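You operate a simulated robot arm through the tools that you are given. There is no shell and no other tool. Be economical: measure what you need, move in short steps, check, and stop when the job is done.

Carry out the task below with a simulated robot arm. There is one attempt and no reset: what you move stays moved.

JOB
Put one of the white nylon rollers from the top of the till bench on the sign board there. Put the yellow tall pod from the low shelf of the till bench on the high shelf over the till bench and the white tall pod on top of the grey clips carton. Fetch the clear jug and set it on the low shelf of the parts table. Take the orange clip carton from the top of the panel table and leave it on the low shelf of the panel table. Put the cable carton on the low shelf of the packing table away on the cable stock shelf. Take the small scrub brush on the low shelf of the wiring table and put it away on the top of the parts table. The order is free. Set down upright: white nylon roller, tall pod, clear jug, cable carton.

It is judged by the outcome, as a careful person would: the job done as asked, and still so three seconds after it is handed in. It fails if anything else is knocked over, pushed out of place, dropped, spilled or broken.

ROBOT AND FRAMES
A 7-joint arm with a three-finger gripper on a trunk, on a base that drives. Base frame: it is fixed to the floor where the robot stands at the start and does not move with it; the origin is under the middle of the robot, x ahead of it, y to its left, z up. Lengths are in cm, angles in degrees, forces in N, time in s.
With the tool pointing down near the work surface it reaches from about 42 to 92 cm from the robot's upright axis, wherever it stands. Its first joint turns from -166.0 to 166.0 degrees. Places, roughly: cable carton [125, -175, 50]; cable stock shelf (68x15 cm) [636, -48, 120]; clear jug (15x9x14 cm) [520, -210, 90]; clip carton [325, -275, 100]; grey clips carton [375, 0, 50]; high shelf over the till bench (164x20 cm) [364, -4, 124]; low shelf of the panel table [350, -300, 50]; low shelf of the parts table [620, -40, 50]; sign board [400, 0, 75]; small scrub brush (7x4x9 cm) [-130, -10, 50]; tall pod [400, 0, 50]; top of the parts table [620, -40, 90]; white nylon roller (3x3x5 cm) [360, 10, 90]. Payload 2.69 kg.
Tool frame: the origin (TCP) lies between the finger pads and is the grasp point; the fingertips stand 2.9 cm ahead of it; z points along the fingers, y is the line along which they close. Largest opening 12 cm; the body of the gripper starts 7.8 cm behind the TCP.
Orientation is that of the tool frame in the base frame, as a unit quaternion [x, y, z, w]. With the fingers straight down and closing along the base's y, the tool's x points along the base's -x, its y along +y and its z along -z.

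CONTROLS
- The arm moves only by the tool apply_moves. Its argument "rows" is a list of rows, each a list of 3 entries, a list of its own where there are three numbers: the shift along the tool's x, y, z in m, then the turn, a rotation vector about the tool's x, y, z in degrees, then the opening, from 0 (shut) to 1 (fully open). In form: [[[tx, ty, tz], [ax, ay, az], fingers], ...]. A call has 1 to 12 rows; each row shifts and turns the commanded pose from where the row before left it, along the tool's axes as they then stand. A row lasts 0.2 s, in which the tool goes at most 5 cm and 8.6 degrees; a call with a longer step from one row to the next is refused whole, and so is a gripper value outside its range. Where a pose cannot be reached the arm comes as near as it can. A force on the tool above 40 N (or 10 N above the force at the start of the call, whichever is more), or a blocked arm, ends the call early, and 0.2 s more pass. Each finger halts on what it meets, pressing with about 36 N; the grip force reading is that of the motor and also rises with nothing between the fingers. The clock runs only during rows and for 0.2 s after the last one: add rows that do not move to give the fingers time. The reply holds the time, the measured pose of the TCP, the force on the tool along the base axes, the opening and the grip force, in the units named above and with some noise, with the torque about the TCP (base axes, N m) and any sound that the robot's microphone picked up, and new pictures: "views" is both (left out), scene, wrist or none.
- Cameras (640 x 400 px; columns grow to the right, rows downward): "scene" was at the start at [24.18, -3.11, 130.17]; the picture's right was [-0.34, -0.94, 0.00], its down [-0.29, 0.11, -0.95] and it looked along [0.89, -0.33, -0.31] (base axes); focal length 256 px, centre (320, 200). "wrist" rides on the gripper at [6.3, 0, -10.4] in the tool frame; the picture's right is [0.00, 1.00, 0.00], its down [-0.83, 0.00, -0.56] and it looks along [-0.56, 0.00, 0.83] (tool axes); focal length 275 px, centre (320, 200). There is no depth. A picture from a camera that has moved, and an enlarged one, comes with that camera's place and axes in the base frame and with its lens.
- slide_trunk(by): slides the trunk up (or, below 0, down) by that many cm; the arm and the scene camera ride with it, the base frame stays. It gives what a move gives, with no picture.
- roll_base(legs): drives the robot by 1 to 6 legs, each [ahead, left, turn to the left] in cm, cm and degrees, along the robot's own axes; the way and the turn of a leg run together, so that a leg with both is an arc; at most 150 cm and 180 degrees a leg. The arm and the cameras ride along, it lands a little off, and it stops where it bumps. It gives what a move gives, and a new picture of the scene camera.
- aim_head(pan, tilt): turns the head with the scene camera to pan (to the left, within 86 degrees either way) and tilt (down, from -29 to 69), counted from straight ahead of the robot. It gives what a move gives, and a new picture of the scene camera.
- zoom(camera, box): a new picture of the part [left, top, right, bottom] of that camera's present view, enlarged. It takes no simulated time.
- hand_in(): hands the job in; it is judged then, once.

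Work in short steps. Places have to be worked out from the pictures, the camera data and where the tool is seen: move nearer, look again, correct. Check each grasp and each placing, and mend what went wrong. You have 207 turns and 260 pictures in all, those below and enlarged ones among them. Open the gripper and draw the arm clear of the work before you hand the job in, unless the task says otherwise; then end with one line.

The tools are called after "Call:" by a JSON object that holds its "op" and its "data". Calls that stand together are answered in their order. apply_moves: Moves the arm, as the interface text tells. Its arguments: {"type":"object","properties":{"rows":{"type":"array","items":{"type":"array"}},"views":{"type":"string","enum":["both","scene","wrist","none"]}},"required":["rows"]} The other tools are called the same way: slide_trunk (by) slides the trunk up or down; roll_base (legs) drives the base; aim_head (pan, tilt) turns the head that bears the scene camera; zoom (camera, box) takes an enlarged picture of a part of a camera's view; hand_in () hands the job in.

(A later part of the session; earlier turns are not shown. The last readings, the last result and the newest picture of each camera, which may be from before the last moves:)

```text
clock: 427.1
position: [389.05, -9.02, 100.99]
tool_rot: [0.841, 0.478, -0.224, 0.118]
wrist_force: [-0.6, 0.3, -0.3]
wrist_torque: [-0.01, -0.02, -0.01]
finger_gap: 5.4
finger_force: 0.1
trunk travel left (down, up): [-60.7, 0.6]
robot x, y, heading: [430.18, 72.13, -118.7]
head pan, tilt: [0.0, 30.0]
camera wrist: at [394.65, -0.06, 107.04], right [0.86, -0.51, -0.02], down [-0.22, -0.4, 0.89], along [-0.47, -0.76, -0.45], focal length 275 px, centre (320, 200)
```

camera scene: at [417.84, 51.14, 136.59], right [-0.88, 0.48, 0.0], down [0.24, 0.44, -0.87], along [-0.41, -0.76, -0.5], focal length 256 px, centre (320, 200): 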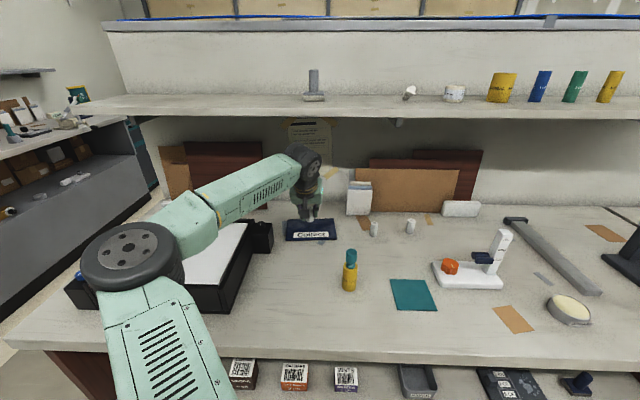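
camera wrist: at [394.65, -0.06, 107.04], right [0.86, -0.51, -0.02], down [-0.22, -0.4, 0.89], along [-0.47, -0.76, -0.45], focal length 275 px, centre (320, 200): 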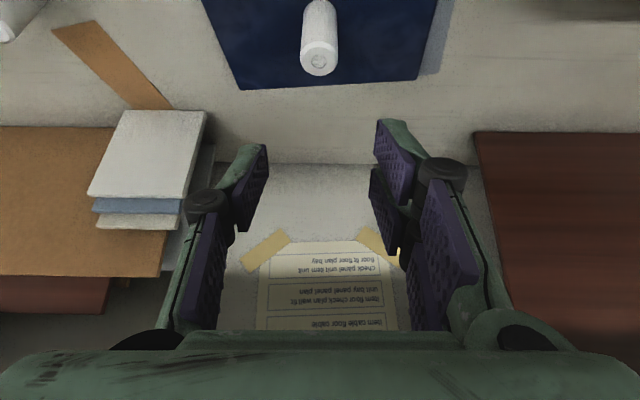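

Roller stands on the board. Back off (to the side with free floor) to look into the low shelf.

Call:
{"op": "roll_base", "data": {"legs": [[-20, 0, 0], [-25, 20, -1.5]]}}

Call:
{"op": "slide_trunk", "data": {"by": -36}}

Call:
{"op": "aim_head", "data": {"pan": -5, "tilt": 24}}

```text
clock: 430.5
position: [426.56, 22.48, 100.99]
tool_rot: [0.848, 0.466, -0.226, 0.114]
wrist_force: [0.3, -0.9, 0.2]
wrist_torque: [0.04, 0.03, 0.02]
finger_gap: 5.37
finger_force: 0.1
trunk travel left (down, up): [-60.7, 0.6]
robot x, y, heading: [469.54, 102.82, -119.7]
head pan, tilt: [0.0, 30.0]
camera scene: at [456.93, 81.8, 136.6], right [-0.87, 0.5, 0.0], down [0.25, 0.43, -0.87], along [-0.43, -0.75, -0.5], focal length 256 px, centre (320, 200)
```

scene: 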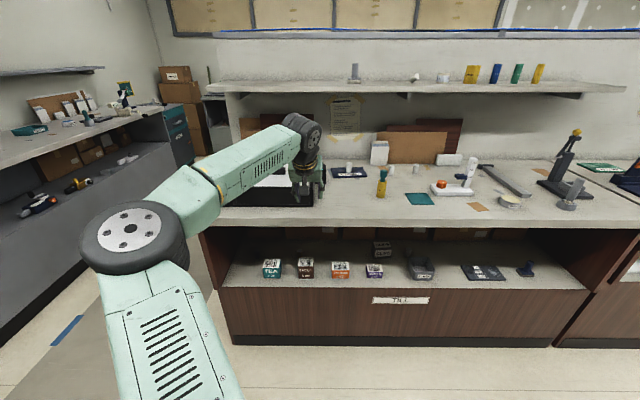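

```text
clock: 434.0
position: [426.53, 22.28, 64.99]
tool_rot: [0.848, 0.466, -0.227, 0.113]
wrist_force: [0.4, -0.4, 0.0]
wrist_torque: [0.02, -0.05, 0.02]
finger_gap: 5.41
finger_force: 0.1
trunk travel left (down, up): [-24.7, 36.6]
robot x, y, heading: [469.41, 103.13, -120.0]
head pan, tilt: [0.0, 30.0]
```

```text
clock: 434.7
position: [426.6, 22.36, 65.04]
tool_rot: [0.848, 0.466, -0.226, 0.114]
wrist_force: [-0.2, 0.1, 0.5]
wrist_torque: [-0.01, 0.01, 0.03]
finger_gap: 5.38
finger_force: 0.0
trunk travel left (down, up): [-24.7, 36.6]
robot x, y, heading: [469.31, 102.85, -119.9]
head pan, tilt: [-5.0, 24.0]
camera scene: at [456.11, 82.04, 101.54], right [-0.82, 0.57, 0.0], down [0.23, 0.33, -0.91], along [-0.52, -0.75, -0.41], focal length 256 px, centre (320, 200)
```

scene: 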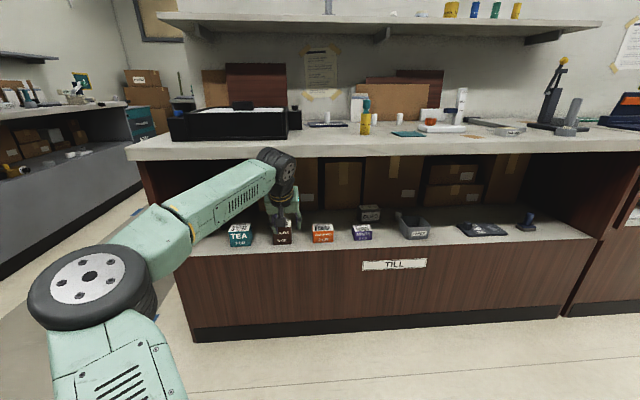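

Zoom into the low shelf.

Call:
{"op": "zoom", "data": {"camera": "scene", "box": [210, 150, 450, 260]}}

Call:
{"op": "apply_moves", "data": {"rows": [[[0, 0, 0], [0, -8.5, 0], 1], [[0, 0, 0], [0, -8.5, 0], 1], [[0, 0, 0], [0, -8.5, 0], 1], [[0, 0, 0], [0, -4.5, 0], 1], [[0, 0, 0], [0, 0, 0], 1]], "views": "wrist"}}

```text
2.67 times, centred on (330, 205) of scene
camera zoom: at [456.11, 82.04, 101.54], right [-0.82, 0.57, 0.0], down [0.23, 0.33, -0.91], along [-0.52, -0.75, -0.41], focal length 682 px, centre (293, 187)
```

zoom: 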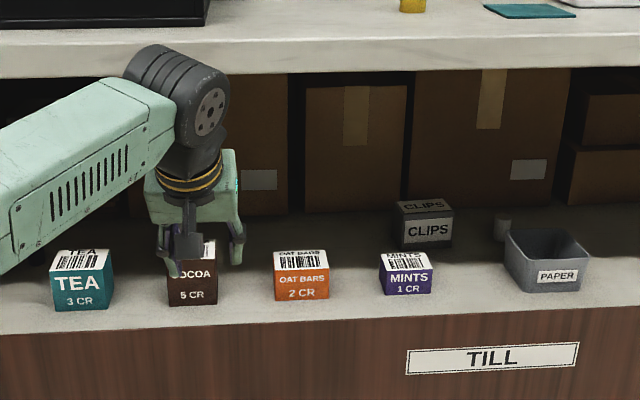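

```text
clock: 435.9
position: [426.51, 22.35, 65.02]
tool_rot: [0.759, 0.422, -0.438, 0.231]
wrist_force: [-0.4, 0.2, 0.0]
wrist_torque: [0.0, -0.01, 0.04]
finger_gap: 12.01
finger_force: 0.0
trunk travel left (down, up): [-24.7, 36.6]
robot x, y, heading: [469.31, 103.4, -119.9]
head pan, tilt: [-5.0, 24.0]
camera wrist: at [433.12, 32.63, 64.88], right [0.84, -0.54, -0.02], down [0.05, 0.03, 1.0], along [-0.54, -0.84, 0.05], focal length 275 px, centre (320, 200)
```

wrist: 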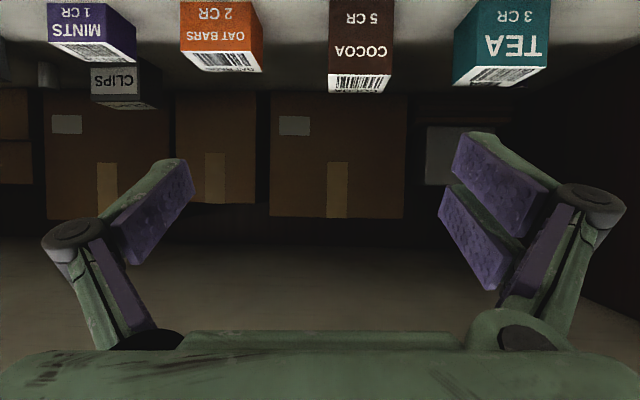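

Zoom in the wrist view to search for the pods.

Call:
{"op": "zoom", "data": {"camera": "wrist", "box": [0, 0, 320, 200]}}

Call:
{"op": "zoom", "data": {"camera": "scene", "box": [330, 170, 490, 270]}}

```text
2.00 times, centred on (160, 100) of wrist
camera zoom: at [433.12, 32.63, 64.88], right [0.84, -0.54, -0.02], down [0.05, 0.03, 1.0], along [-0.54, -0.84, 0.05], focal length 551 px, centre (640, 400)
```

zoom: 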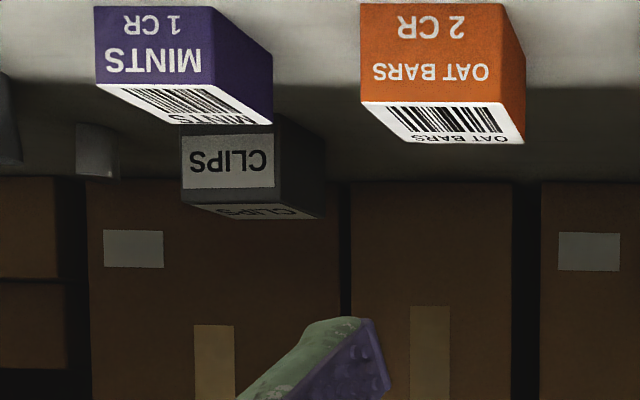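

```text
4.00 times, centred on (410, 220) of scene
camera zoom: at [456.11, 82.04, 101.55], right [-0.82, 0.57, 0.0], down [0.23, 0.33, -0.91], along [-0.52, -0.75, -0.41], focal length 1023 px, centre (-40, 120)
```

zoom: 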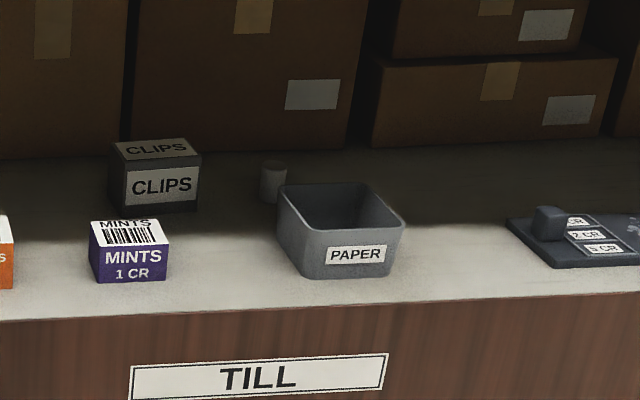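

White pod is behind the PAPER bin; the yellow one is probably hidden behind COCOA. Shift the wrist camera to check.

Call:
{"op": "apply_moves", "data": {"rows": [[[-0.0346, 0.03, -0.02], [0, 0, 0], 1], [[-0.0346, 0.03, -0.02], [0, 0, 0], 1], [[-0.0173, 0.04, -0.01], [0, 0, 0], 1], [[0, 0.04, 0], [0, 0, 0], 1], [[0, 0, 0], [0, 0, 0], 1]], "views": "both"}}

```text
clock: 437.1
position: [438.63, 14.52, 74.82]
tool_rot: [0.76, 0.421, -0.438, 0.23]
wrist_force: [0.0, 0.7, -0.1]
wrist_torque: [0.01, 0.05, 0.02]
finger_gap: 12.0
finger_force: 0.2
trunk travel left (down, up): [-24.7, 36.6]
robot x, y, heading: [469.18, 103.11, -119.9]
head pan, tilt: [-5.0, 24.0]
camera scene: at [456.11, 82.04, 101.55], right [-0.82, 0.57, 0.0], down [0.23, 0.33, -0.91], along [-0.52, -0.75, -0.41], focal length 256 px, centre (320, 200)
camera wrist: at [445.12, 24.76, 74.69], right [0.84, -0.54, -0.02], down [0.05, 0.03, 1.0], along [-0.54, -0.84, 0.05], focal length 275 px, centre (320, 200)
```

scene: 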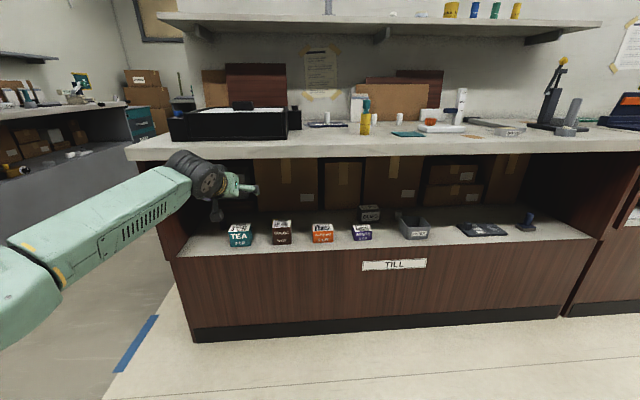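
wrist: 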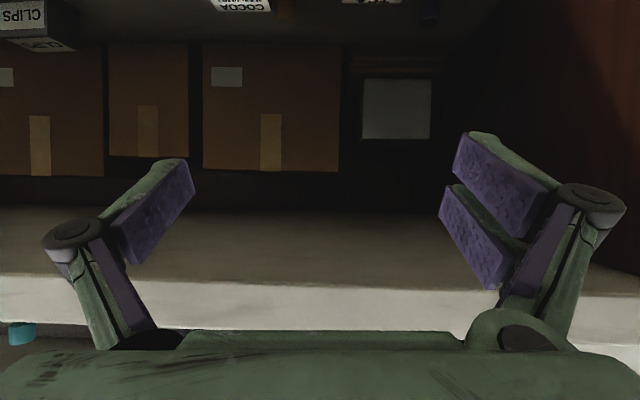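

Yellow and blue cylinders show at the top of the wrist view. Zoom both.

Call:
{"op": "zoom", "data": {"camera": "wrist", "box": [200, 0, 456, 60]}}

Call:
{"op": "zoom", "data": {"camera": "scene", "box": [210, 180, 338, 260]}}

```text
2.50 times, centred on (328, 30) of wrist
camera zoom: at [445.12, 24.76, 74.69], right [0.84, -0.54, -0.02], down [0.05, 0.03, 1.0], along [-0.54, -0.84, 0.05], focal length 688 px, centre (300, 625)
```

zoom: 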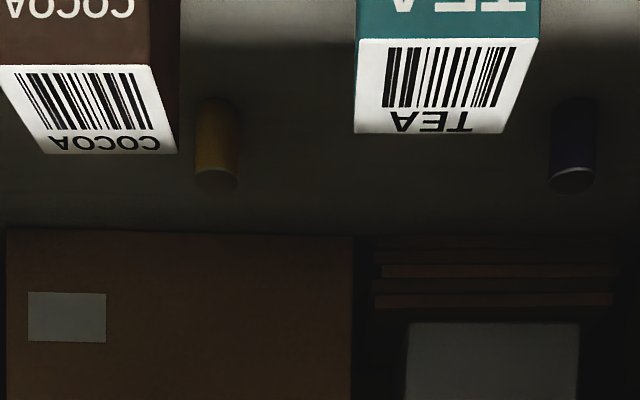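

```text
5.00 times, centred on (274, 220) of scene
camera zoom: at [456.11, 82.04, 101.55], right [-0.82, 0.57, 0.0], down [0.23, 0.33, -0.91], along [-0.52, -0.75, -0.41], focal length 1279 px, centre (550, 100)
```

zoom: 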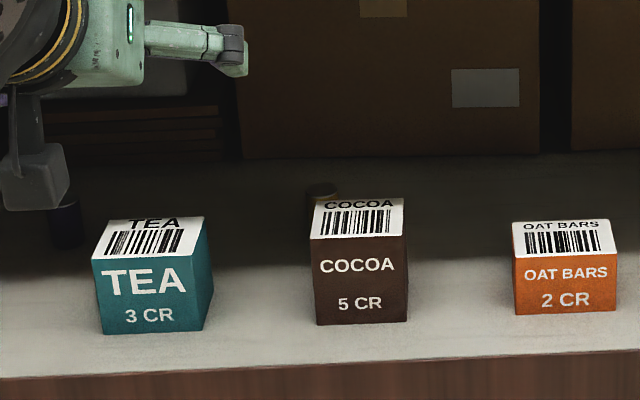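

Yellow pod ≈(416,-9), behind COCOA. Plan: enter above the boxes at pitch 45°, then steepen behind them. First set pitch 45°, shift to u≈365, lower to z≈57.5 in front.

Call:
{"op": "apply_moves", "data": {"rows": [[[0, 0, 0], [0, 7.5, 0], 0.5], [[0, 0, 0], [0, 7.5, 0], 0.45], [[0, -0.038, 0], [0, 0, 0], 0.45], [[0, -0.038, 0], [0, 0, 0], 0.45], [[0.0306, 0, 0.0306], [0, 0, 0], 0.45], [[0.0306, 0, 0.0306], [0, 0, 0], 0.45], [[0.0306, 0, 0.0306], [0, 0, 0], 0.45], [[0.0306, 0, 0.0306], [0, 0, 0], 0.45], [[0, 0, 0], [0, 0, 0], 0.45]], "views": "wrist"}}

```text
clock: 439.1
position: [432.11, 19.22, 57.28]
tool_rot: [0.81, 0.448, -0.335, 0.175]
wrist_force: [0.5, -0.3, -0.5]
wrist_torque: [0.02, 0.0, 0.03]
finger_gap: 5.42
finger_force: 0.1
trunk travel left (down, up): [-24.7, 36.6]
robot x, y, heading: [469.52, 103.01, -119.7]
head pan, tilt: [-5.0, 24.0]
camera wrist: at [438.53, 29.07, 60.29], right [0.84, -0.54, -0.02], down [-0.09, -0.18, 0.98], along [-0.53, -0.82, -0.21], focal length 275 px, centre (320, 200)
```

wrist: 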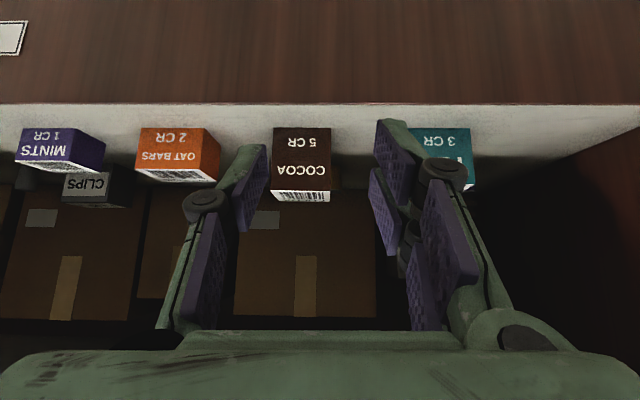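

Drive ahead 31 to bring the hand over behind the COCOA box.

Call:
{"op": "roll_base", "data": {"legs": [[31, 0, 0]]}}

Call:
{"op": "apply_moves", "data": {"rows": [[[0, 0, 0], [0, 0, 0], 0.45]], "views": "wrist"}}

```text
clock: 441.2
position: [417.27, -7.49, 57.35]
tool_rot: [0.81, 0.449, -0.335, 0.174]
wrist_force: [0.0, -0.6, -0.1]
wrist_torque: [0.05, 0.0, -0.01]
finger_gap: 5.4
finger_force: 0.1
trunk travel left (down, up): [-24.7, 36.6]
robot x, y, heading: [453.95, 76.26, -119.9]
head pan, tilt: [-5.0, 24.0]
camera scene: at [440.93, 55.49, 101.55], right [-0.82, 0.57, 0.0], down [0.23, 0.33, -0.91], along [-0.52, -0.75, -0.41], focal length 256 px, centre (320, 200)
```

scene: 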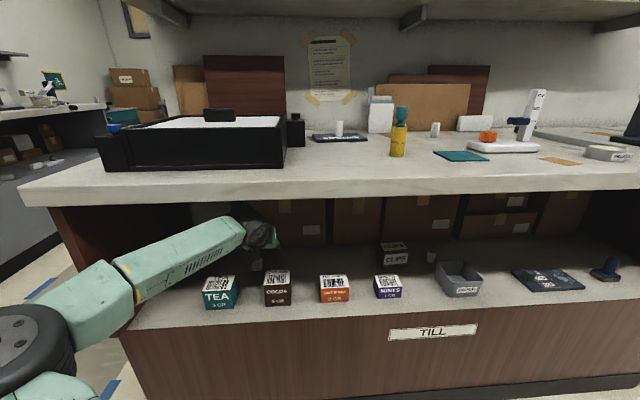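

```text
clock: 441.6
position: [417.15, -7.5, 57.3]
tool_rot: [0.81, 0.449, -0.335, 0.174]
wrist_force: [1.0, -0.6, 0.4]
wrist_torque: [-0.01, 0.03, 0.01]
finger_gap: 5.39
finger_force: 0.0
trunk travel left (down, up): [-24.7, 36.6]
robot x, y, heading: [454.11, 76.39, -119.8]
head pan, tilt: [-5.0, 24.0]
camera wrist: at [423.52, 2.45, 60.34], right [0.85, -0.53, -0.02], down [-0.09, -0.19, 0.98], along [-0.53, -0.83, -0.21], focal length 275 px, centre (320, 200)
```

wrist: 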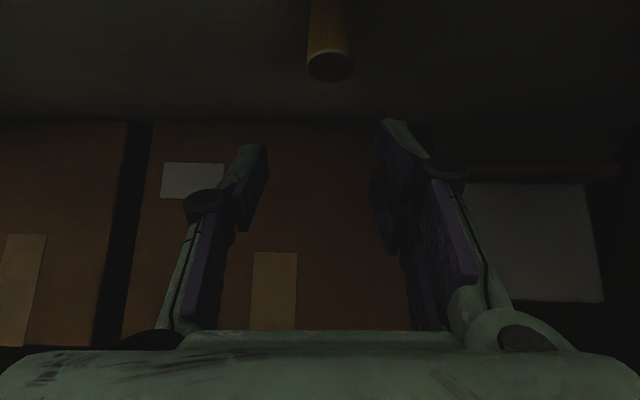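

Pod ≈(416.5,-9.2). Lower 3.3, ahead 1.8, and steepen to 75°.

Call:
{"op": "apply_moves", "data": {"rows": [[[0.0106, 0.003, 0.0361], [0, 0, 0], 0.45], [[0, 0, 0], [0, 7.5, 0], 0.45], [[0, 0, 0], [0, 7.5, 0], 0.45], [[0, 0, 0], [0, 7.5, 0], 0.45], [[0, 0, 0], [0, 7.5, 0], 0.45], [[0, 0, 0], [0, 0, 0], 0.45]], "views": "wrist"}}

Call:
{"op": "zoom", "data": {"camera": "scene", "box": [100, 170, 420, 370]}}

```text
clock: 443.0
position: [416.39, -9.03, 53.87]
tool_rot: [0.87, 0.478, -0.113, 0.051]
wrist_force: [-0.8, 0.3, 0.5]
wrist_torque: [0.0, -0.01, -0.03]
finger_gap: 5.4
finger_force: 0.0
trunk travel left (down, up): [-24.7, 36.6]
robot x, y, heading: [453.87, 76.85, -120.0]
head pan, tilt: [-5.0, 24.0]
camera wrist: at [421.17, -1.85, 62.46], right [0.85, -0.53, -0.02], down [-0.34, -0.57, 0.74], along [-0.41, -0.62, -0.67], focal length 275 px, centre (320, 200)
```

wrist: 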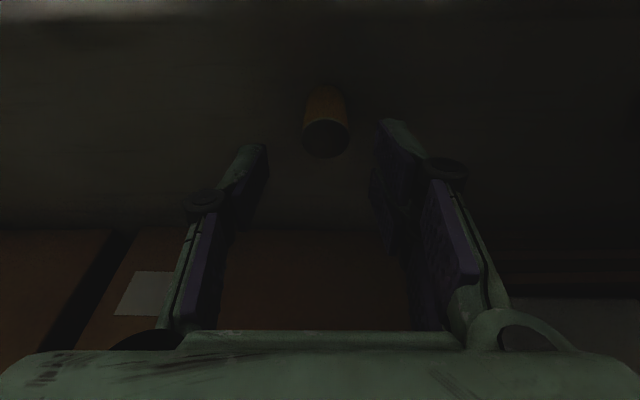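

```text
2.00 times, centred on (260, 270) of scene
camera zoom: at [440.92, 55.49, 101.55], right [-0.82, 0.57, 0.0], down [0.23, 0.33, -0.91], along [-0.52, -0.75, -0.41], focal length 512 px, centre (440, 60)
```

zoom: 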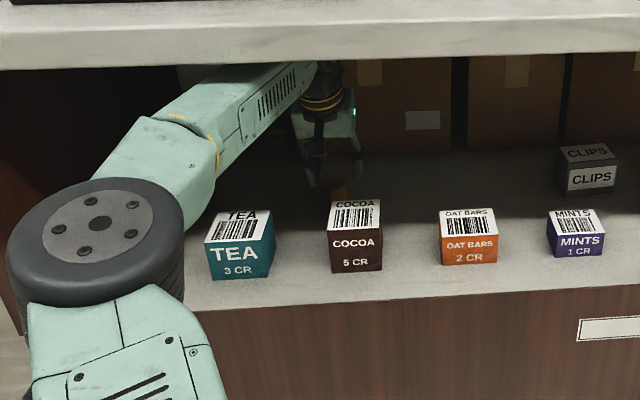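

Nearly over the pod. Adjust 0.6 ahead, lower 4.9, and grip.

Call:
{"op": "apply_moves", "data": {"rows": [[[-0.0058, 0.001, 0.0016], [0, 0, 0], 0.45], [[0.0065, 0, 0.0242], [0, 0, 0], 0.45], [[0.0039, 0, 0.0145], [0, 0, 0], 0.45], [[0.0023, 0, 0.0087], [0, 0, 0], 0.45], [[0, 0, 0], [0, 0, 0], 0.45], [[0, 0, 0], [0, 0, 0], 0.25], [[0, 0, 0], [0, 0, 0], 0.12], [[0, 0, 0], [0, 0, 0], 0.1], [[0, 0, 0], [0, 0, 0], 0.1], [[0, 0, 0], [0, 0, 0], 0.1]], "views": "wrist"}}

```text
clock: 445.2
position: [416.11, -9.61, 49.11]
tool_rot: [0.869, 0.479, -0.113, 0.052]
wrist_force: [0.2, 0.1, 0.7]
wrist_torque: [0.01, -0.01, -0.01]
finger_gap: 2.65
finger_force: 35.8
trunk travel left (down, up): [-24.7, 36.6]
robot x, y, heading: [454.22, 76.58, -119.7]
head pan, tilt: [-5.0, 24.0]
camera wrist: at [420.84, -2.4, 57.51], right [0.85, -0.53, -0.02], down [-0.34, -0.57, 0.74], along [-0.41, -0.62, -0.67], focal length 275 px, centre (320, 200)
```

wrist: 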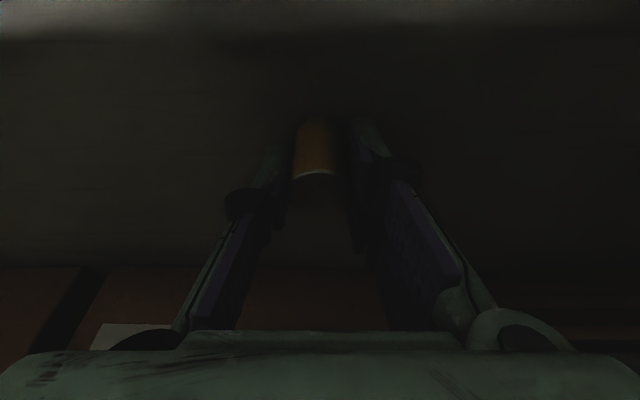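

Gripped. Lift to 54, flatten pitch to 45°, rise to 58, then back out.

Call:
{"op": "apply_moves", "data": {"rows": [[[-0.0065, 0, -0.0242], [0, 0, 0], 0.1], [[-0.0062, 0, -0.0232], [0, 0, 0], 0.1], [[0, 0, 0], [0, -7.5, 0], 0.1], [[0, 0, 0], [0, -7.5, 0], 0.1], [[0, 0, 0], [0, -7.5, 0], 0.1], [[0, 0, 0], [0, -7.5, 0], 0.1], [[-0.0311, 0, -0.0311], [0, 0, 0], 0.1], [[0, 0, 0], [0, 0, 0], 0.1]], "views": "wrist"}}

Call:
{"op": "roll_base", "data": {"legs": [[-33, 0, 0]]}}

```text
clock: 447.0
position: [416.24, -9.7, 58.43]
tool_rot: [0.81, 0.449, -0.335, 0.175]
wrist_force: [0.1, -0.1, 0.5]
wrist_torque: [-0.02, 0.02, -0.04]
finger_gap: 2.64
finger_force: 35.3
trunk travel left (down, up): [-24.7, 36.6]
robot x, y, heading: [453.94, 76.63, -119.9]
head pan, tilt: [-5.0, 24.0]
camera wrist: at [422.53, 0.16, 61.46], right [0.85, -0.53, -0.02], down [-0.09, -0.19, 0.98], along [-0.53, -0.83, -0.21], focal length 275 px, centre (320, 200)
```

wrist: 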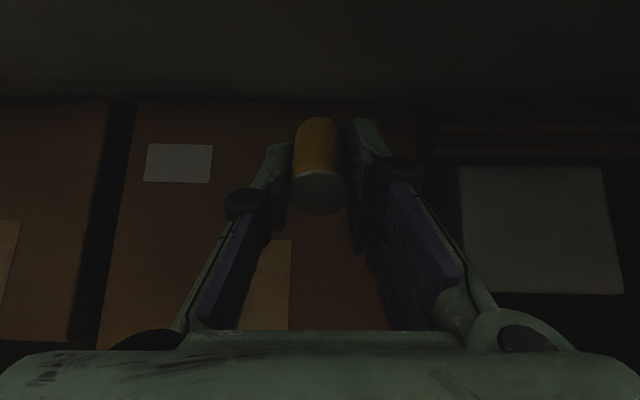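

```text
clock: 449.1
position: [432.64, 18.8, 58.49]
tool_rot: [0.809, 0.451, -0.334, 0.176]
wrist_force: [0.0, 0.5, -0.2]
wrist_torque: [0.02, -0.01, 0.0]
finger_gap: 2.61
finger_force: 36.0
trunk travel left (down, up): [-24.7, 36.6]
robot x, y, heading: [470.76, 105.24, -119.8]
head pan, tilt: [-5.0, 24.0]
camera scene: at [457.34, 84.1, 101.54], right [-0.82, 0.57, 0.0], down [0.23, 0.33, -0.91], along [-0.52, -0.75, -0.41], focal length 256 px, centre (320, 200)
```

scene: 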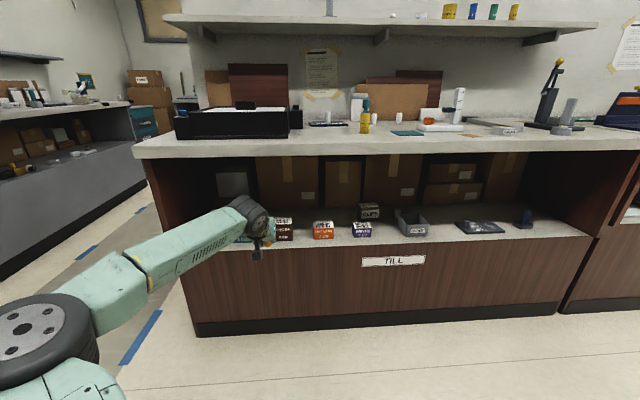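

Pod held. Raise the trunk and arm for the high shelf (surface z≈124, front edge v≈188).

Call:
{"op": "slide_trunk", "data": {"by": 36.5}}

Call:
{"op": "apply_moves", "data": {"rows": [[[-0.0345, 0, -0.0345], [0, 0, 0], 0.1], [[-0.0345, 0, -0.0345], [0, 0, 0], 0.1], [[-0.0345, 0, -0.0345], [0, 0, 0], 0.1], [[-0.0345, 0, -0.0345], [0, 0, 0], 0.1], [[-0.0345, 0, -0.0345], [0, 0, 0], 0.1], [[-0.0345, 0, -0.0345], [0, 0, 0], 0.1], [[-0.0345, 0, -0.0345], [0, 0, 0], 0.1], [[-0.0345, 0, -0.0345], [0, 0, 0], 0.1], [[0, 0, 0], [0, 0, 0], 0.1]], "views": "none"}}

Call:
{"op": "roll_base", "data": {"legs": [[34, 0, 0], [0, -30, 0]]}}

```text
clock: 452.7
position: [432.69, 18.84, 94.95]
tool_rot: [0.809, 0.45, -0.334, 0.175]
wrist_force: [0.2, 0.8, -1.5]
wrist_torque: [0.01, 0.02, -0.02]
finger_gap: 2.64
finger_force: 36.1
trunk travel left (down, up): [-61.2, 0.1]
robot x, y, heading: [470.39, 105.38, -120.0]
head pan, tilt: [-5.0, 24.0]
```

```text
clock: 454.7
position: [433.18, 20.34, 132.2]
tool_rot: [0.809, 0.45, -0.335, 0.175]
wrist_force: [0.4, 0.3, -0.9]
wrist_torque: [-0.01, 0.0, 0.0]
finger_gap: 2.6
finger_force: 36.6
out of reach, approached as far as the arm can: row 8
trunk travel left (down, up): [-61.2, 0.1]
robot x, y, heading: [470.74, 105.12, -119.8]
head pan, tilt: [-5.0, 24.0]
```

```text
clock: 459.4
position: [390.0, 5.58, 132.22]
tool_rot: [0.81, 0.449, -0.335, 0.175]
wrist_force: [-0.6, 0.6, -0.2]
wrist_torque: [-0.01, -0.01, -0.01]
finger_gap: 2.58
finger_force: 35.7
trunk travel left (down, up): [-61.2, 0.1]
robot x, y, heading: [427.43, 90.23, -119.8]
head pan, tilt: [-5.0, 24.0]
camera scene: at [414.46, 69.32, 138.05], right [-0.82, 0.57, 0.0], down [0.23, 0.33, -0.91], along [-0.52, -0.75, -0.41], focal length 256 px, centre (320, 200)
```

scene: 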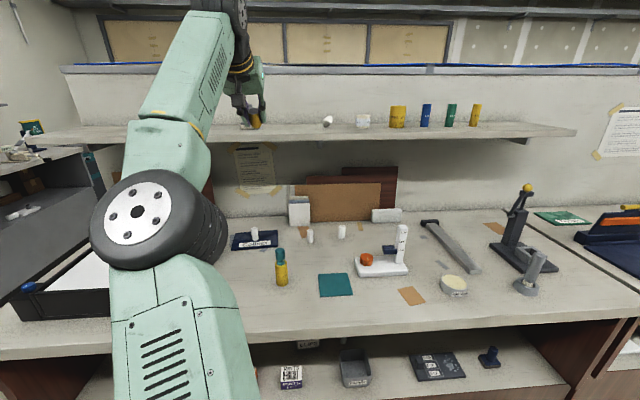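

Near the upper reach; bring the base 13 cm closer while retracting the arm 12, then pitch to 75° so the pod is upright.

Call:
{"op": "apply_moves", "data": {"rows": [[[0.0283, 0, -0.0283], [0, 0, 0], 0.1], [[0.0283, 0, -0.0283], [0, 0, 0], 0.1], [[0.0283, 0, -0.0283], [0, 0, 0], 0.1], [[0, 0, 0], [0, 7.5, 0], 0.1], [[0, 0, 0], [0, 7.5, 0], 0.1], [[0, 0, 0], [0, 7.5, 0], 0.1], [[0, 0, 0], [0, 7.5, 0], 0.1], [[0, 0, 0], [0, 0, 0], 0.1]], "views": "wrist"}}

```text
clock: 461.2
position: [396.95, 13.48, 125.26]
tool_rot: [0.868, 0.478, -0.118, 0.054]
wrist_force: [0.2, -0.3, -0.6]
wrist_torque: [-0.03, 0.03, 0.0]
finger_gap: 2.57
finger_force: 36.5
out of reach, approached as far as the arm can: row 6, 7
trunk travel left (down, up): [-61.2, 0.1]
robot x, y, heading: [427.61, 90.51, -119.9]
head pan, tilt: [-5.0, 24.0]
camera wrist: at [401.8, 20.73, 133.72], right [0.85, -0.53, -0.02], down [-0.34, -0.57, 0.75], along [-0.41, -0.63, -0.66], focal length 275 px, centre (320, 200)
```

wrist: 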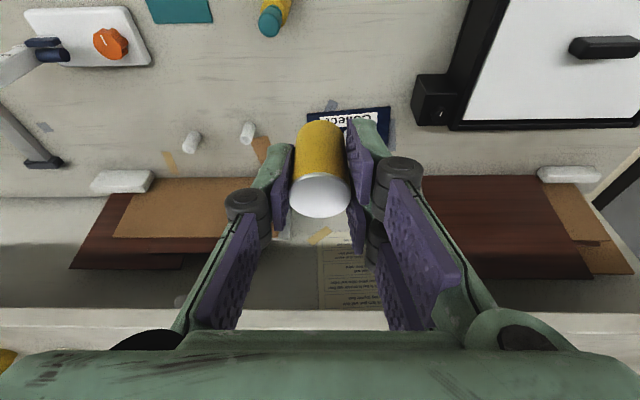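

At 75° the wrist tops out ~3 cm too low for the shelf. I'll set the pod down on a free bench spot and regrasp at a flatter pitch. Shift to u≈345 and lower.

Call:
{"op": "apply_moves", "data": {"rows": [[[-0.0077, 0.041, 0.002], [0, 0, 0], 0.1], [[0, 0.041, 0], [0, 0, 0], 0.1], [[0, 0, 0], [0, 0, 0], 0.1]], "views": "none"}}

Call:
{"op": "slide_trunk", "data": {"by": -28}}

Call:
{"op": "apply_moves", "data": {"rows": [[[0, 0, 0], [0, 0, 0], 0.1]], "views": "wrist"}}

```text
clock: 462.0
position: [403.2, 12.39, 122.64]
tool_rot: [0.869, 0.479, -0.115, 0.053]
wrist_force: [0.3, -0.1, -0.7]
wrist_torque: [0.02, 0.04, 0.01]
finger_gap: 2.59
finger_force: 36.0
out of reach, approached as far as the arm can: row 1, 2
trunk travel left (down, up): [-61.2, 0.1]
robot x, y, heading: [427.5, 90.55, -119.9]
head pan, tilt: [-5.0, 24.0]
```

```text
clock: 464.8
position: [403.21, 12.26, 94.72]
tool_rot: [0.868, 0.48, -0.115, 0.053]
wrist_force: [-1.0, -0.8, -0.6]
wrist_torque: [0.03, 0.0, 0.01]
finger_gap: 2.57
finger_force: 36.1
trunk travel left (down, up): [-33.2, 28.1]
robot x, y, heading: [427.74, 90.38, -119.6]
head pan, tilt: [-5.0, 24.0]
```

```text
clock: 465.2
position: [403.33, 12.2, 94.75]
tool_rot: [0.868, 0.48, -0.115, 0.053]
wrist_force: [0.1, -0.3, 0.6]
wrist_torque: [-0.01, -0.01, -0.02]
finger_gap: 2.6
finger_force: 36.1
trunk travel left (down, up): [-33.2, 28.1]
robot x, y, heading: [427.8, 90.18, -119.7]
head pan, tilt: [-5.0, 24.0]
camera wrist: at [408.04, 19.52, 103.18], right [0.85, -0.53, -0.02], down [-0.34, -0.57, 0.75], along [-0.41, -0.63, -0.67], focal length 275 px, centre (320, 200)
```

wrist: 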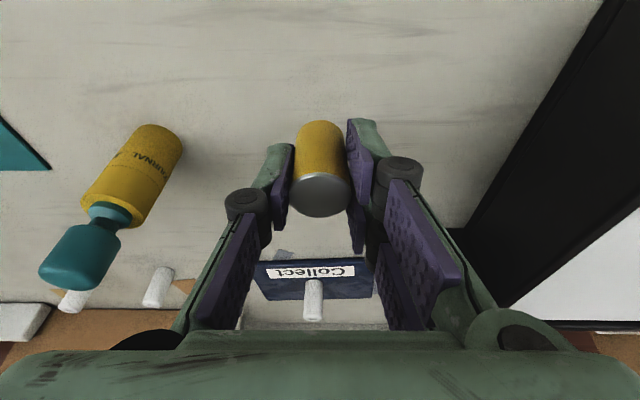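

Clear. Lower onto the bench.

Call:
{"op": "apply_moves", "data": {"rows": [[[0.0065, 0, 0.0242], [0, 0, 0], 0.1], [[0.0013, 0, 0.0048], [0, 0, 0], 0.1], [[0, 0, 0], [0, 0, 0], 0.1], [[0.0008, 0, 0.0029], [0, 0, 0], 0.1], [[0, 0, 0], [0, 0, 0], 0.1], [[0.0008, 0, 0.0029], [0, 0, 0], 0.1], [[0, 0, 0], [0, 0, 0], 0.1]], "views": "none"}}

```text
clock: 466.8
position: [403.28, 12.33, 91.19]
tool_rot: [0.868, 0.48, -0.115, 0.052]
wrist_force: [0.3, -0.2, 0.3]
wrist_torque: [-0.02, -0.03, -0.01]
finger_gap: 2.55
finger_force: 35.8
trunk travel left (down, up): [-33.2, 28.1]
robot x, y, heading: [427.61, 90.17, -119.9]
head pan, tilt: [-5.0, 24.0]
```

Call:
{"op": "apply_moves", "data": {"rows": [[[0.0008, 0, 0.0029], [0, 0, 0], 0.1], [[0, 0, 0], [0, 0, 0], 0.1], [[0.0008, 0, 0.0029], [0, 0, 0], 0.1], [[0, 0, 0], [0, 0, 0], 0.1], [[0.0005, 0, 0.002], [0, 0, 0], 0.1], [[0, 0, 0], [0, 0, 0], 0.1]], "views": "none"}}

```text
clock: 468.2
position: [403.08, 12.32, 90.25]
tool_rot: [0.868, 0.48, -0.115, 0.053]
wrist_force: [-0.9, -0.2, -0.4]
wrist_torque: [0.0, 0.04, 0.05]
finger_gap: 2.57
finger_force: 36.1
trunk travel left (down, up): [-33.2, 28.1]
robot x, y, heading: [427.77, 90.48, -119.9]
head pan, tilt: [-5.0, 24.0]
```

Call:
{"op": "apply_moves", "data": {"rows": [[[0.0005, 0, 0.002], [0, 0, 0], 0.1], [[0, 0, 0], [0, 0, 0], 0.1], [[0.0005, 0, 0.002], [0, 0, 0], 0.1], [[0, 0, 0], [0, 0, 0], 0.1], [[0.0005, 0, 0.002], [0, 0, 0], 0.1], [[0, 0, 0], [0, 0, 0], 0.1]], "views": "wrist"}}

```text
clock: 469.6
position: [403.17, 12.35, 90.0]
tool_rot: [0.868, 0.48, -0.116, 0.054]
wrist_force: [-2.4, -5.3, 23.0]
wrist_torque: [-0.18, -0.05, -0.01]
finger_gap: 2.57
finger_force: 35.9
trunk travel left (down, up): [-33.2, 28.1]
robot x, y, heading: [427.79, 90.39, -119.6]
head pan, tilt: [-5.0, 24.0]
camera wrist: at [407.99, 19.7, 98.38], right [0.85, -0.53, -0.02], down [-0.34, -0.57, 0.75], along [-0.41, -0.63, -0.66], focal length 275 px, centre (320, 200)
```

wrist: 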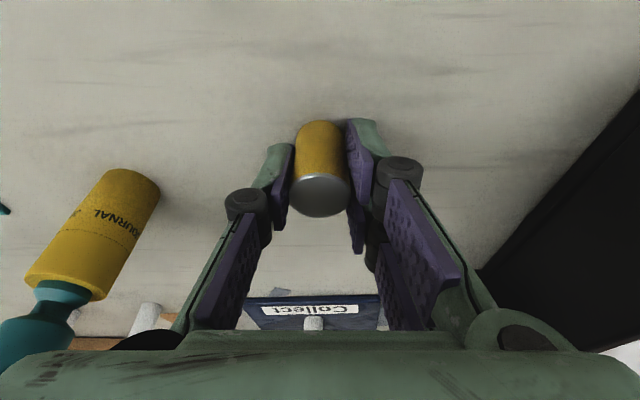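

Contact. Release, rise, flatten pitch to ~42°, and come down again around the pod.

Call:
{"op": "apply_moves", "data": {"rows": [[[-0.0003, 0, -0.001], [0, 0, 0], 0.3], [[0, 0, 0], [0, 0, 0], 0.45], [[0, 0, 0], [0, 0, 0], 0.45], [[0, 0, 0], [0, 0, 0], 0.45], [[-0.0091, 0, -0.0338], [0, 0, 0], 0.45], [[-0.0117, 0, -0.0435], [0, 0, 0], 0.45], [[0, 0, 0], [0, -8.25, 0], 0.45], [[0, 0, 0], [0, -8.25, 0], 0.45], [[0, 0, 0], [0, -8.25, 0], 0.45], [[0, 0, 0], [0, -8.25, 0], 0.45], [[0, 0, 0], [0, 0, 0], 0.45]], "views": "wrist"}}

```text
clock: 472.0
position: [403.04, 13.92, 97.25]
tool_rot: [0.8, 0.444, -0.357, 0.187]
wrist_force: [0.5, 0.2, -0.1]
wrist_torque: [-0.01, 0.03, -0.01]
finger_gap: 5.39
finger_force: 0.1
out of reach, approached as far as the arm can: row 6
trunk travel left (down, up): [-33.2, 28.1]
robot x, y, heading: [427.6, 90.56, -119.8]
head pan, tilt: [-5.0, 24.0]
camera wrist: at [409.46, 23.98, 99.56], right [0.85, -0.53, -0.02], down [-0.06, -0.14, 0.99], along [-0.53, -0.84, -0.15], focal length 275 px, centre (320, 200)
```

wrist: 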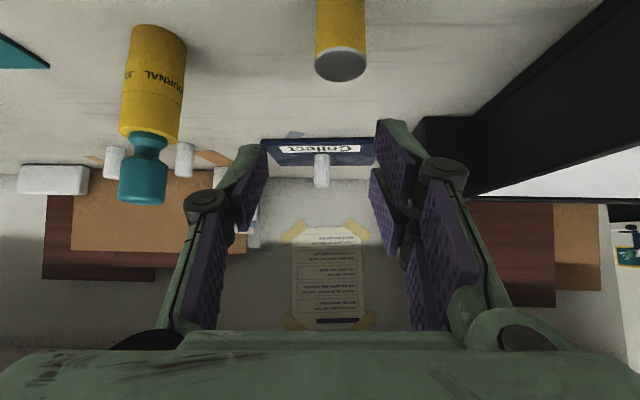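

Pod at (403.3,12.5). Adjust and lower around it, then grip.

Call:
{"op": "apply_moves", "data": {"rows": [[[-0.008, 0.0097, 0.0089], [0, 0, 0], 0.45], [[0.0305, 0, 0.0274], [0, 0, 0], 0.45], [[0.0208, 0, 0.0187], [0, 0, 0], 0.45], [[0.0089, 0, 0.008], [0, 0, 0], 0.45], [[0, 0, 0], [0, 0, 0], 0.45]], "views": "wrist"}}

```text
clock: 473.2
position: [403.08, 12.49, 89.39]
tool_rot: [0.799, 0.442, -0.361, 0.19]
wrist_force: [-3.5, -7.8, 24.8]
wrist_torque: [-0.85, -0.45, -0.21]
finger_gap: 5.55
finger_force: 1.1
trunk travel left (down, up): [-33.2, 28.1]
robot x, y, heading: [427.78, 90.42, -119.8]
head pan, tilt: [-5.0, 24.0]
camera wrist: at [409.46, 22.6, 91.71], right [0.85, -0.53, -0.02], down [-0.06, -0.13, 0.99], along [-0.53, -0.84, -0.14], focal length 275 px, centre (320, 200)
```

wrist: 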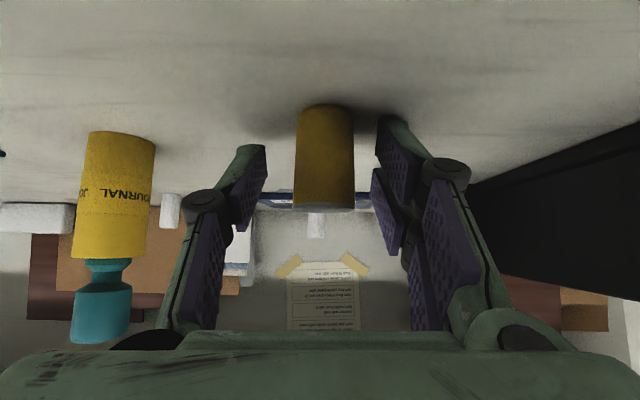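

Fingertips touch the table; raise 0.4 and close.

Call:
{"op": "apply_moves", "data": {"rows": [[[-0.0045, 0, -0.004], [0, 0, 0], 0.45], [[0, 0, 0], [0, 0, 0], 0.3], [[0, 0, 0], [0, 0, 0], 0.15], [[0, 0, 0], [0, 0, 0], 0.1], [[0, 0, 0], [0, 0, 0], 0.1], [[0, 0, 0], [0, 0, 0], 0.1]], "views": "none"}}

```text
clock: 474.6
position: [403.13, 12.58, 89.51]
tool_rot: [0.8, 0.445, -0.357, 0.187]
wrist_force: [1.4, 0.5, 4.7]
wrist_torque: [0.0, -0.11, 0.04]
finger_gap: 2.54
finger_force: 36.0
trunk travel left (down, up): [-33.2, 28.1]
robot x, y, heading: [427.82, 90.23, -119.7]
head pan, tilt: [-5.0, 24.0]
```

Gripped at flatter pitch (pod bottom = TCP−3.5). Raise trunk and arm, and drive closer to the shelf gap.

Call:
{"op": "slide_trunk", "data": {"by": 28}}

Call:
{"op": "apply_moves", "data": {"rows": [[[-0.0349, 0, -0.0314], [0, 0, 0], 0.1], [[-0.0349, 0, -0.0314], [0, 0, 0], 0.1], [[-0.0335, 0, -0.0301], [0, 0, 0], 0.1], [[0, 0, 0], [0, 0, 0], 0.1]], "views": "none"}}

Call:
{"op": "roll_base", "data": {"legs": [[15, -14, 0]]}}

Call:
{"op": "apply_moves", "data": {"rows": [[[0, 0, 0], [0, 0, 0], 0.1]], "views": "wrist"}}

```text
clock: 477.5
position: [403.12, 12.5, 117.61]
tool_rot: [0.8, 0.445, -0.356, 0.187]
wrist_force: [0.2, 0.0, -0.5]
wrist_torque: [0.01, 0.0, -0.01]
finger_gap: 2.53
finger_force: 35.7
trunk travel left (down, up): [-61.2, 0.1]
robot x, y, heading: [427.53, 90.3, -120.0]
head pan, tilt: [-5.0, 24.0]
```

```text
clock: 478.5
position: [403.13, 12.27, 131.3]
tool_rot: [0.8, 0.445, -0.357, 0.188]
wrist_force: [0.3, -0.6, -0.4]
wrist_torque: [0.0, -0.01, 0.02]
finger_gap: 2.5
finger_force: 36.4
trunk travel left (down, up): [-61.2, 0.1]
robot x, y, heading: [427.79, 90.26, -119.8]
head pan, tilt: [-5.0, 24.0]
```

```text
clock: 480.2
position: [383.53, 6.78, 131.34]
tool_rot: [0.801, 0.443, -0.357, 0.187]
wrist_force: [-0.1, -0.2, -0.9]
wrist_torque: [0.02, -0.01, 0.0]
finger_gap: 2.52
finger_force: 36.1
trunk travel left (down, up): [-61.2, 0.1]
robot x, y, heading: [408.26, 84.62, -119.9]
head pan, tilt: [-5.0, 24.0]
camera scene: at [394.87, 63.71, 138.03], right [-0.82, 0.57, 0.0], down [0.23, 0.33, -0.91], along [-0.52, -0.75, -0.41], focal length 256 px, centre (320, 200)
```

scene: 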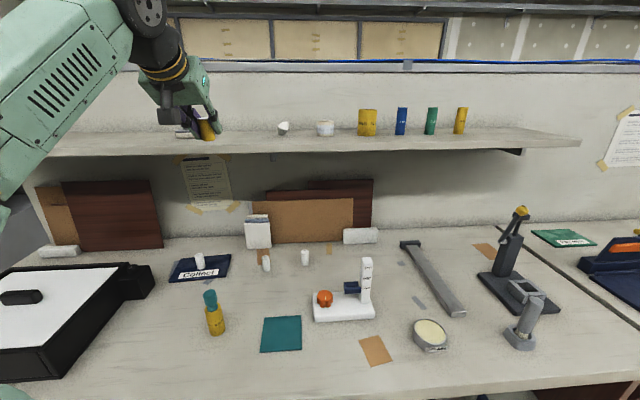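

```text
clock: 480.6
position: [383.5, 6.79, 131.4]
tool_rot: [0.801, 0.444, -0.357, 0.187]
wrist_force: [0.0, 0.4, -0.3]
wrist_torque: [0.0, 0.01, 0.01]
finger_gap: 2.52
finger_force: 36.4
trunk travel left (down, up): [-61.2, 0.1]
robot x, y, heading: [408.29, 84.84, -120.1]
head pan, tilt: [-5.0, 24.0]
camera wrist: at [389.92, 16.81, 133.68], right [0.85, -0.53, -0.02], down [-0.06, -0.14, 0.99], along [-0.53, -0.83, -0.15], focal length 275 px, centre (320, 200)
```

wrist: 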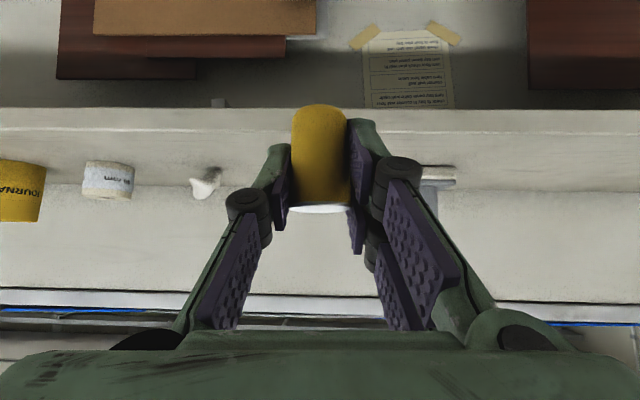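

Gap centred. Advance 12 cm over the shelf (slightly lowering) and check reach.

Call:
{"op": "apply_moves", "data": {"rows": [[[-0.0241, 0.001, 0.0331], [0, 0, 0], 0.1], [[-0.0241, 0.001, 0.0331], [0, 0, 0], 0.1], [[-0.0267, 0.001, 0.0298], [0, 0, 0], 0.1], [[0, 0, 0], [0, 0, 0], 0.1]], "views": "wrist"}}

```text
clock: 481.6
position: [378.45, -2.0, 130.36]
tool_rot: [0.8, 0.445, -0.357, 0.187]
wrist_force: [0.3, 0.5, -0.4]
wrist_torque: [0.01, 0.0, -0.03]
finger_gap: 2.54
finger_force: 35.7
out of reach, approached as far as the arm can: row 3
trunk travel left (down, up): [-61.2, 0.1]
robot x, y, heading: [408.76, 84.64, -119.9]
head pan, tilt: [-5.0, 24.0]
camera wrist: at [384.86, 8.08, 132.7], right [0.85, -0.53, -0.02], down [-0.06, -0.14, 0.99], along [-0.53, -0.83, -0.15], focal length 275 px, centre (320, 200)
```

wrist: 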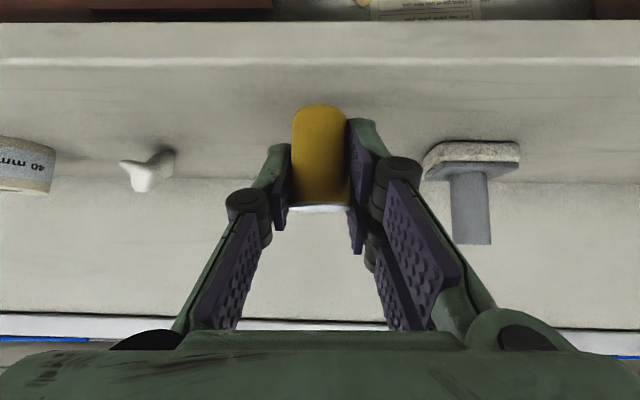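

Shelf surface ≈124.5–125, edge v≈188.8. Bring the base 6 cm nearer for the remaining reach.

Call:
{"op": "roll_base", "data": {"legs": [[6, 0, 0]]}}

Call:
{"op": "apply_moves", "data": {"rows": [[[0.0045, 0, 0.004], [0, 0, 0], 0.1], [[0.0045, 0, 0.004], [0, 0, 0], 0.1], [[0, 0, 0], [0, 0, 0], 0.1]], "views": "wrist"}}

```text
clock: 482.6
position: [375.58, -7.07, 130.37]
tool_rot: [0.8, 0.444, -0.358, 0.187]
wrist_force: [-0.1, -1.3, -1.2]
wrist_torque: [0.03, -0.01, 0.01]
finger_gap: 2.51
finger_force: 36.1
trunk travel left (down, up): [-61.2, 0.1]
robot x, y, heading: [405.43, 79.21, -120.0]
head pan, tilt: [-5.0, 24.0]
camera scene: at [391.97, 58.59, 138.02], right [-0.82, 0.57, 0.0], down [0.23, 0.33, -0.91], along [-0.52, -0.75, -0.41], focal length 256 px, centre (320, 200)
```

scene: 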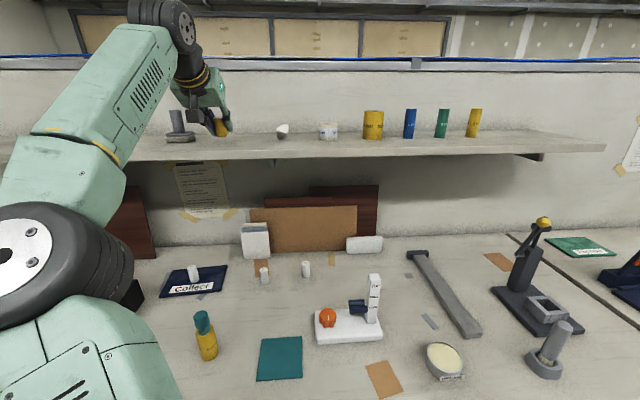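

```text
clock: 483.4
position: [375.59, -7.06, 129.21]
tool_rot: [0.8, 0.444, -0.357, 0.187]
wrist_force: [-0.8, 0.1, -0.8]
wrist_torque: [-0.05, 0.0, 0.02]
finger_gap: 2.51
finger_force: 35.6
trunk travel left (down, up): [-61.2, 0.1]
robot x, y, heading: [405.42, 79.83, -119.9]
head pan, tilt: [-5.0, 24.0]
camera wrist: at [382.03, 3.02, 131.57], right [0.85, -0.53, -0.02], down [-0.06, -0.14, 0.99], along [-0.53, -0.83, -0.15], focal length 275 px, centre (320, 200)
```

wrist: 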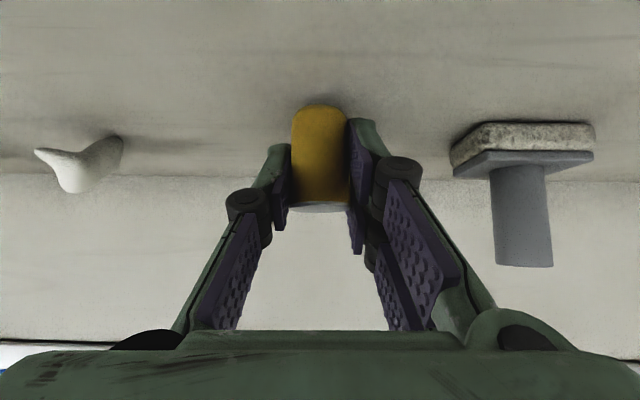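

In place at v≈181.7. Lower gently.

Call:
{"op": "apply_moves", "data": {"rows": [[[0.0022, 0, 0.002], [0, 0, 0], 0.1], [[0, 0, 0], [0, 0, 0], 0.1], [[0.0022, 0, 0.002], [0, 0, 0], 0.1], [[0, 0, 0], [0, 0, 0], 0.1], [[0.0022, 0, 0.002], [0, 0, 0], 0.1], [[0, 0, 0], [0, 0, 0], 0.1]], "views": "none"}}

```text
clock: 484.8
position: [375.58, -6.79, 128.5]
tool_rot: [0.799, 0.443, -0.359, 0.188]
wrist_force: [-1.2, -6.2, 15.1]
wrist_torque: [-0.33, -0.08, -0.07]
finger_gap: 2.51
finger_force: 35.7
trunk travel left (down, up): [-61.2, 0.1]
robot x, y, heading: [405.62, 79.83, -119.9]
head pan, tilt: [-5.0, 24.0]
```

Contact. Release and retreat backwards.

Call:
{"op": "apply_moves", "data": {"rows": [[[-0.0011, 0, -0.001], [0, 0, 0], 0.1], [[0, 0, 0], [0, 0, 0], 0.3], [[0, 0, 0], [0, 0, 0], 0.42], [[0, 0, 0], [0, 0, 0], 0.42], [[0, 0, 0], [0, 0, 0], 0.42], [[0.0134, 0, -0.0149], [0, 0, 0], 0.42], [[0.0268, 0, -0.0297], [0, 0, 0], 0.42], [[0.0268, 0, -0.0297], [0, 0, 0], 0.42], [[0, 0, 0], [0, 0, 0], 0.42]], "views": "wrist"}}

```text
clock: 486.8
position: [380.96, 1.57, 128.67]
tool_rot: [0.801, 0.445, -0.356, 0.187]
wrist_force: [0.5, 0.0, 0.4]
wrist_torque: [-0.01, -0.03, -0.01]
finger_gap: 5.07
finger_force: 0.0
trunk travel left (down, up): [-61.2, 0.1]
robot x, y, heading: [405.55, 79.46, -120.1]
head pan, tilt: [-5.0, 24.0]
camera wrist: at [387.42, 11.7, 130.89], right [0.85, -0.53, -0.02], down [-0.06, -0.14, 0.99], along [-0.53, -0.83, -0.15], focal length 275 px, centre (320, 200)
```

wrist: 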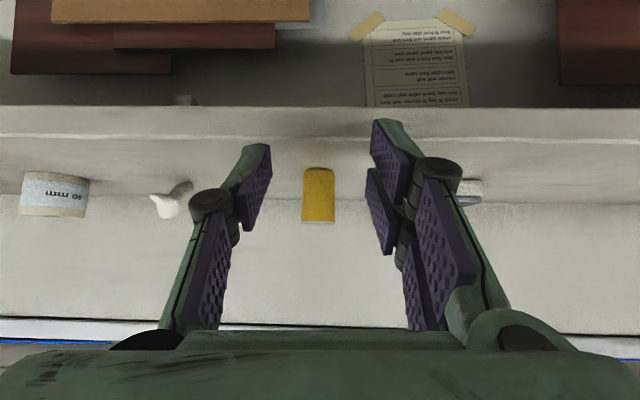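

Yellow pod stands on the high shelf. Now the white pod: back away, left, and back again to free floor; then lower the arm in front of the bench.

Call:
{"op": "roll_base", "data": {"legs": [[-20, 0, 0], [0, 42, 0], [-32, 0, 0]]}}

Call:
{"op": "apply_moves", "data": {"rows": [[[0.0368, 0, 0.0331], [0, 0, 0], 0.45], [[0.0368, 0, 0.0331], [0, 0, 0], 0.45], [[0.0368, 0, 0.0331], [0, 0, 0], 0.45], [[0.0368, 0, 0.0331], [0, 0, 0], 0.45], [[0.0368, 0, 0.0331], [0, 0, 0], 0.45], [[0.0368, 0, 0.0331], [0, 0, 0], 0.45], [[0.0368, 0, 0.0331], [0, 0, 0], 0.45], [[0, 0, 0], [0, 3, 0], 0.45], [[0, 0, 0], [4.2, 0, 4.2], 0.45], [[0, 0, 0], [4.2, 0, 4.2], 0.45], [[0, 0, 0], [0, 0, 0], 0.45]], "views": "none"}}

Call:
{"op": "slide_trunk", "data": {"by": -36.5}}

```text
clock: 493.5
position: [443.32, 25.71, 128.62]
tool_rot: [0.8, 0.445, -0.356, 0.187]
wrist_force: [0.4, 0.5, -0.5]
wrist_torque: [0.05, -0.01, -0.01]
finger_gap: 5.05
finger_force: 0.1
trunk travel left (down, up): [-61.2, 0.1]
robot x, y, heading: [467.18, 103.77, -119.6]
head pan, tilt: [-5.0, 24.0]
camera scene: at [454.11, 82.75, 138.06], right [-0.82, 0.57, 0.0], down [0.23, 0.33, -0.91], along [-0.52, -0.75, -0.41], focal length 256 px, centre (320, 200)
```

scene: 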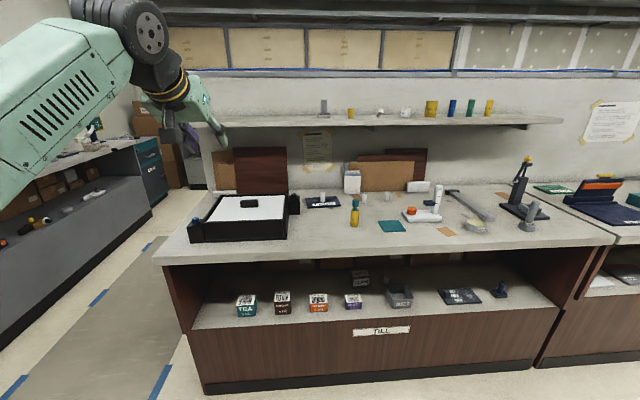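

```text
clock: 495.9
position: [442.74, 26.19, 93.96]
tool_rot: [0.85, 0.364, -0.354, 0.14]
wrist_force: [-0.6, -0.1, 0.2]
wrist_torque: [-0.01, 0.0, -0.05]
finger_gap: 5.39
finger_force: 0.0
trunk travel left (down, up): [-61.2, 0.1]
robot x, y, heading: [467.16, 103.86, -120.0]
head pan, tilt: [-5.0, 24.0]
```

```text
clock: 499.4
position: [442.88, 26.18, 57.5]
tool_rot: [0.85, 0.363, -0.354, 0.139]
wrist_force: [0.1, -0.6, -0.7]
wrist_torque: [0.01, 0.01, 0.01]
finger_gap: 5.4
finger_force: 0.0
trunk travel left (down, up): [-24.7, 36.6]
robot x, y, heading: [467.14, 103.53, -119.8]
head pan, tilt: [-5.0, 24.0]
```

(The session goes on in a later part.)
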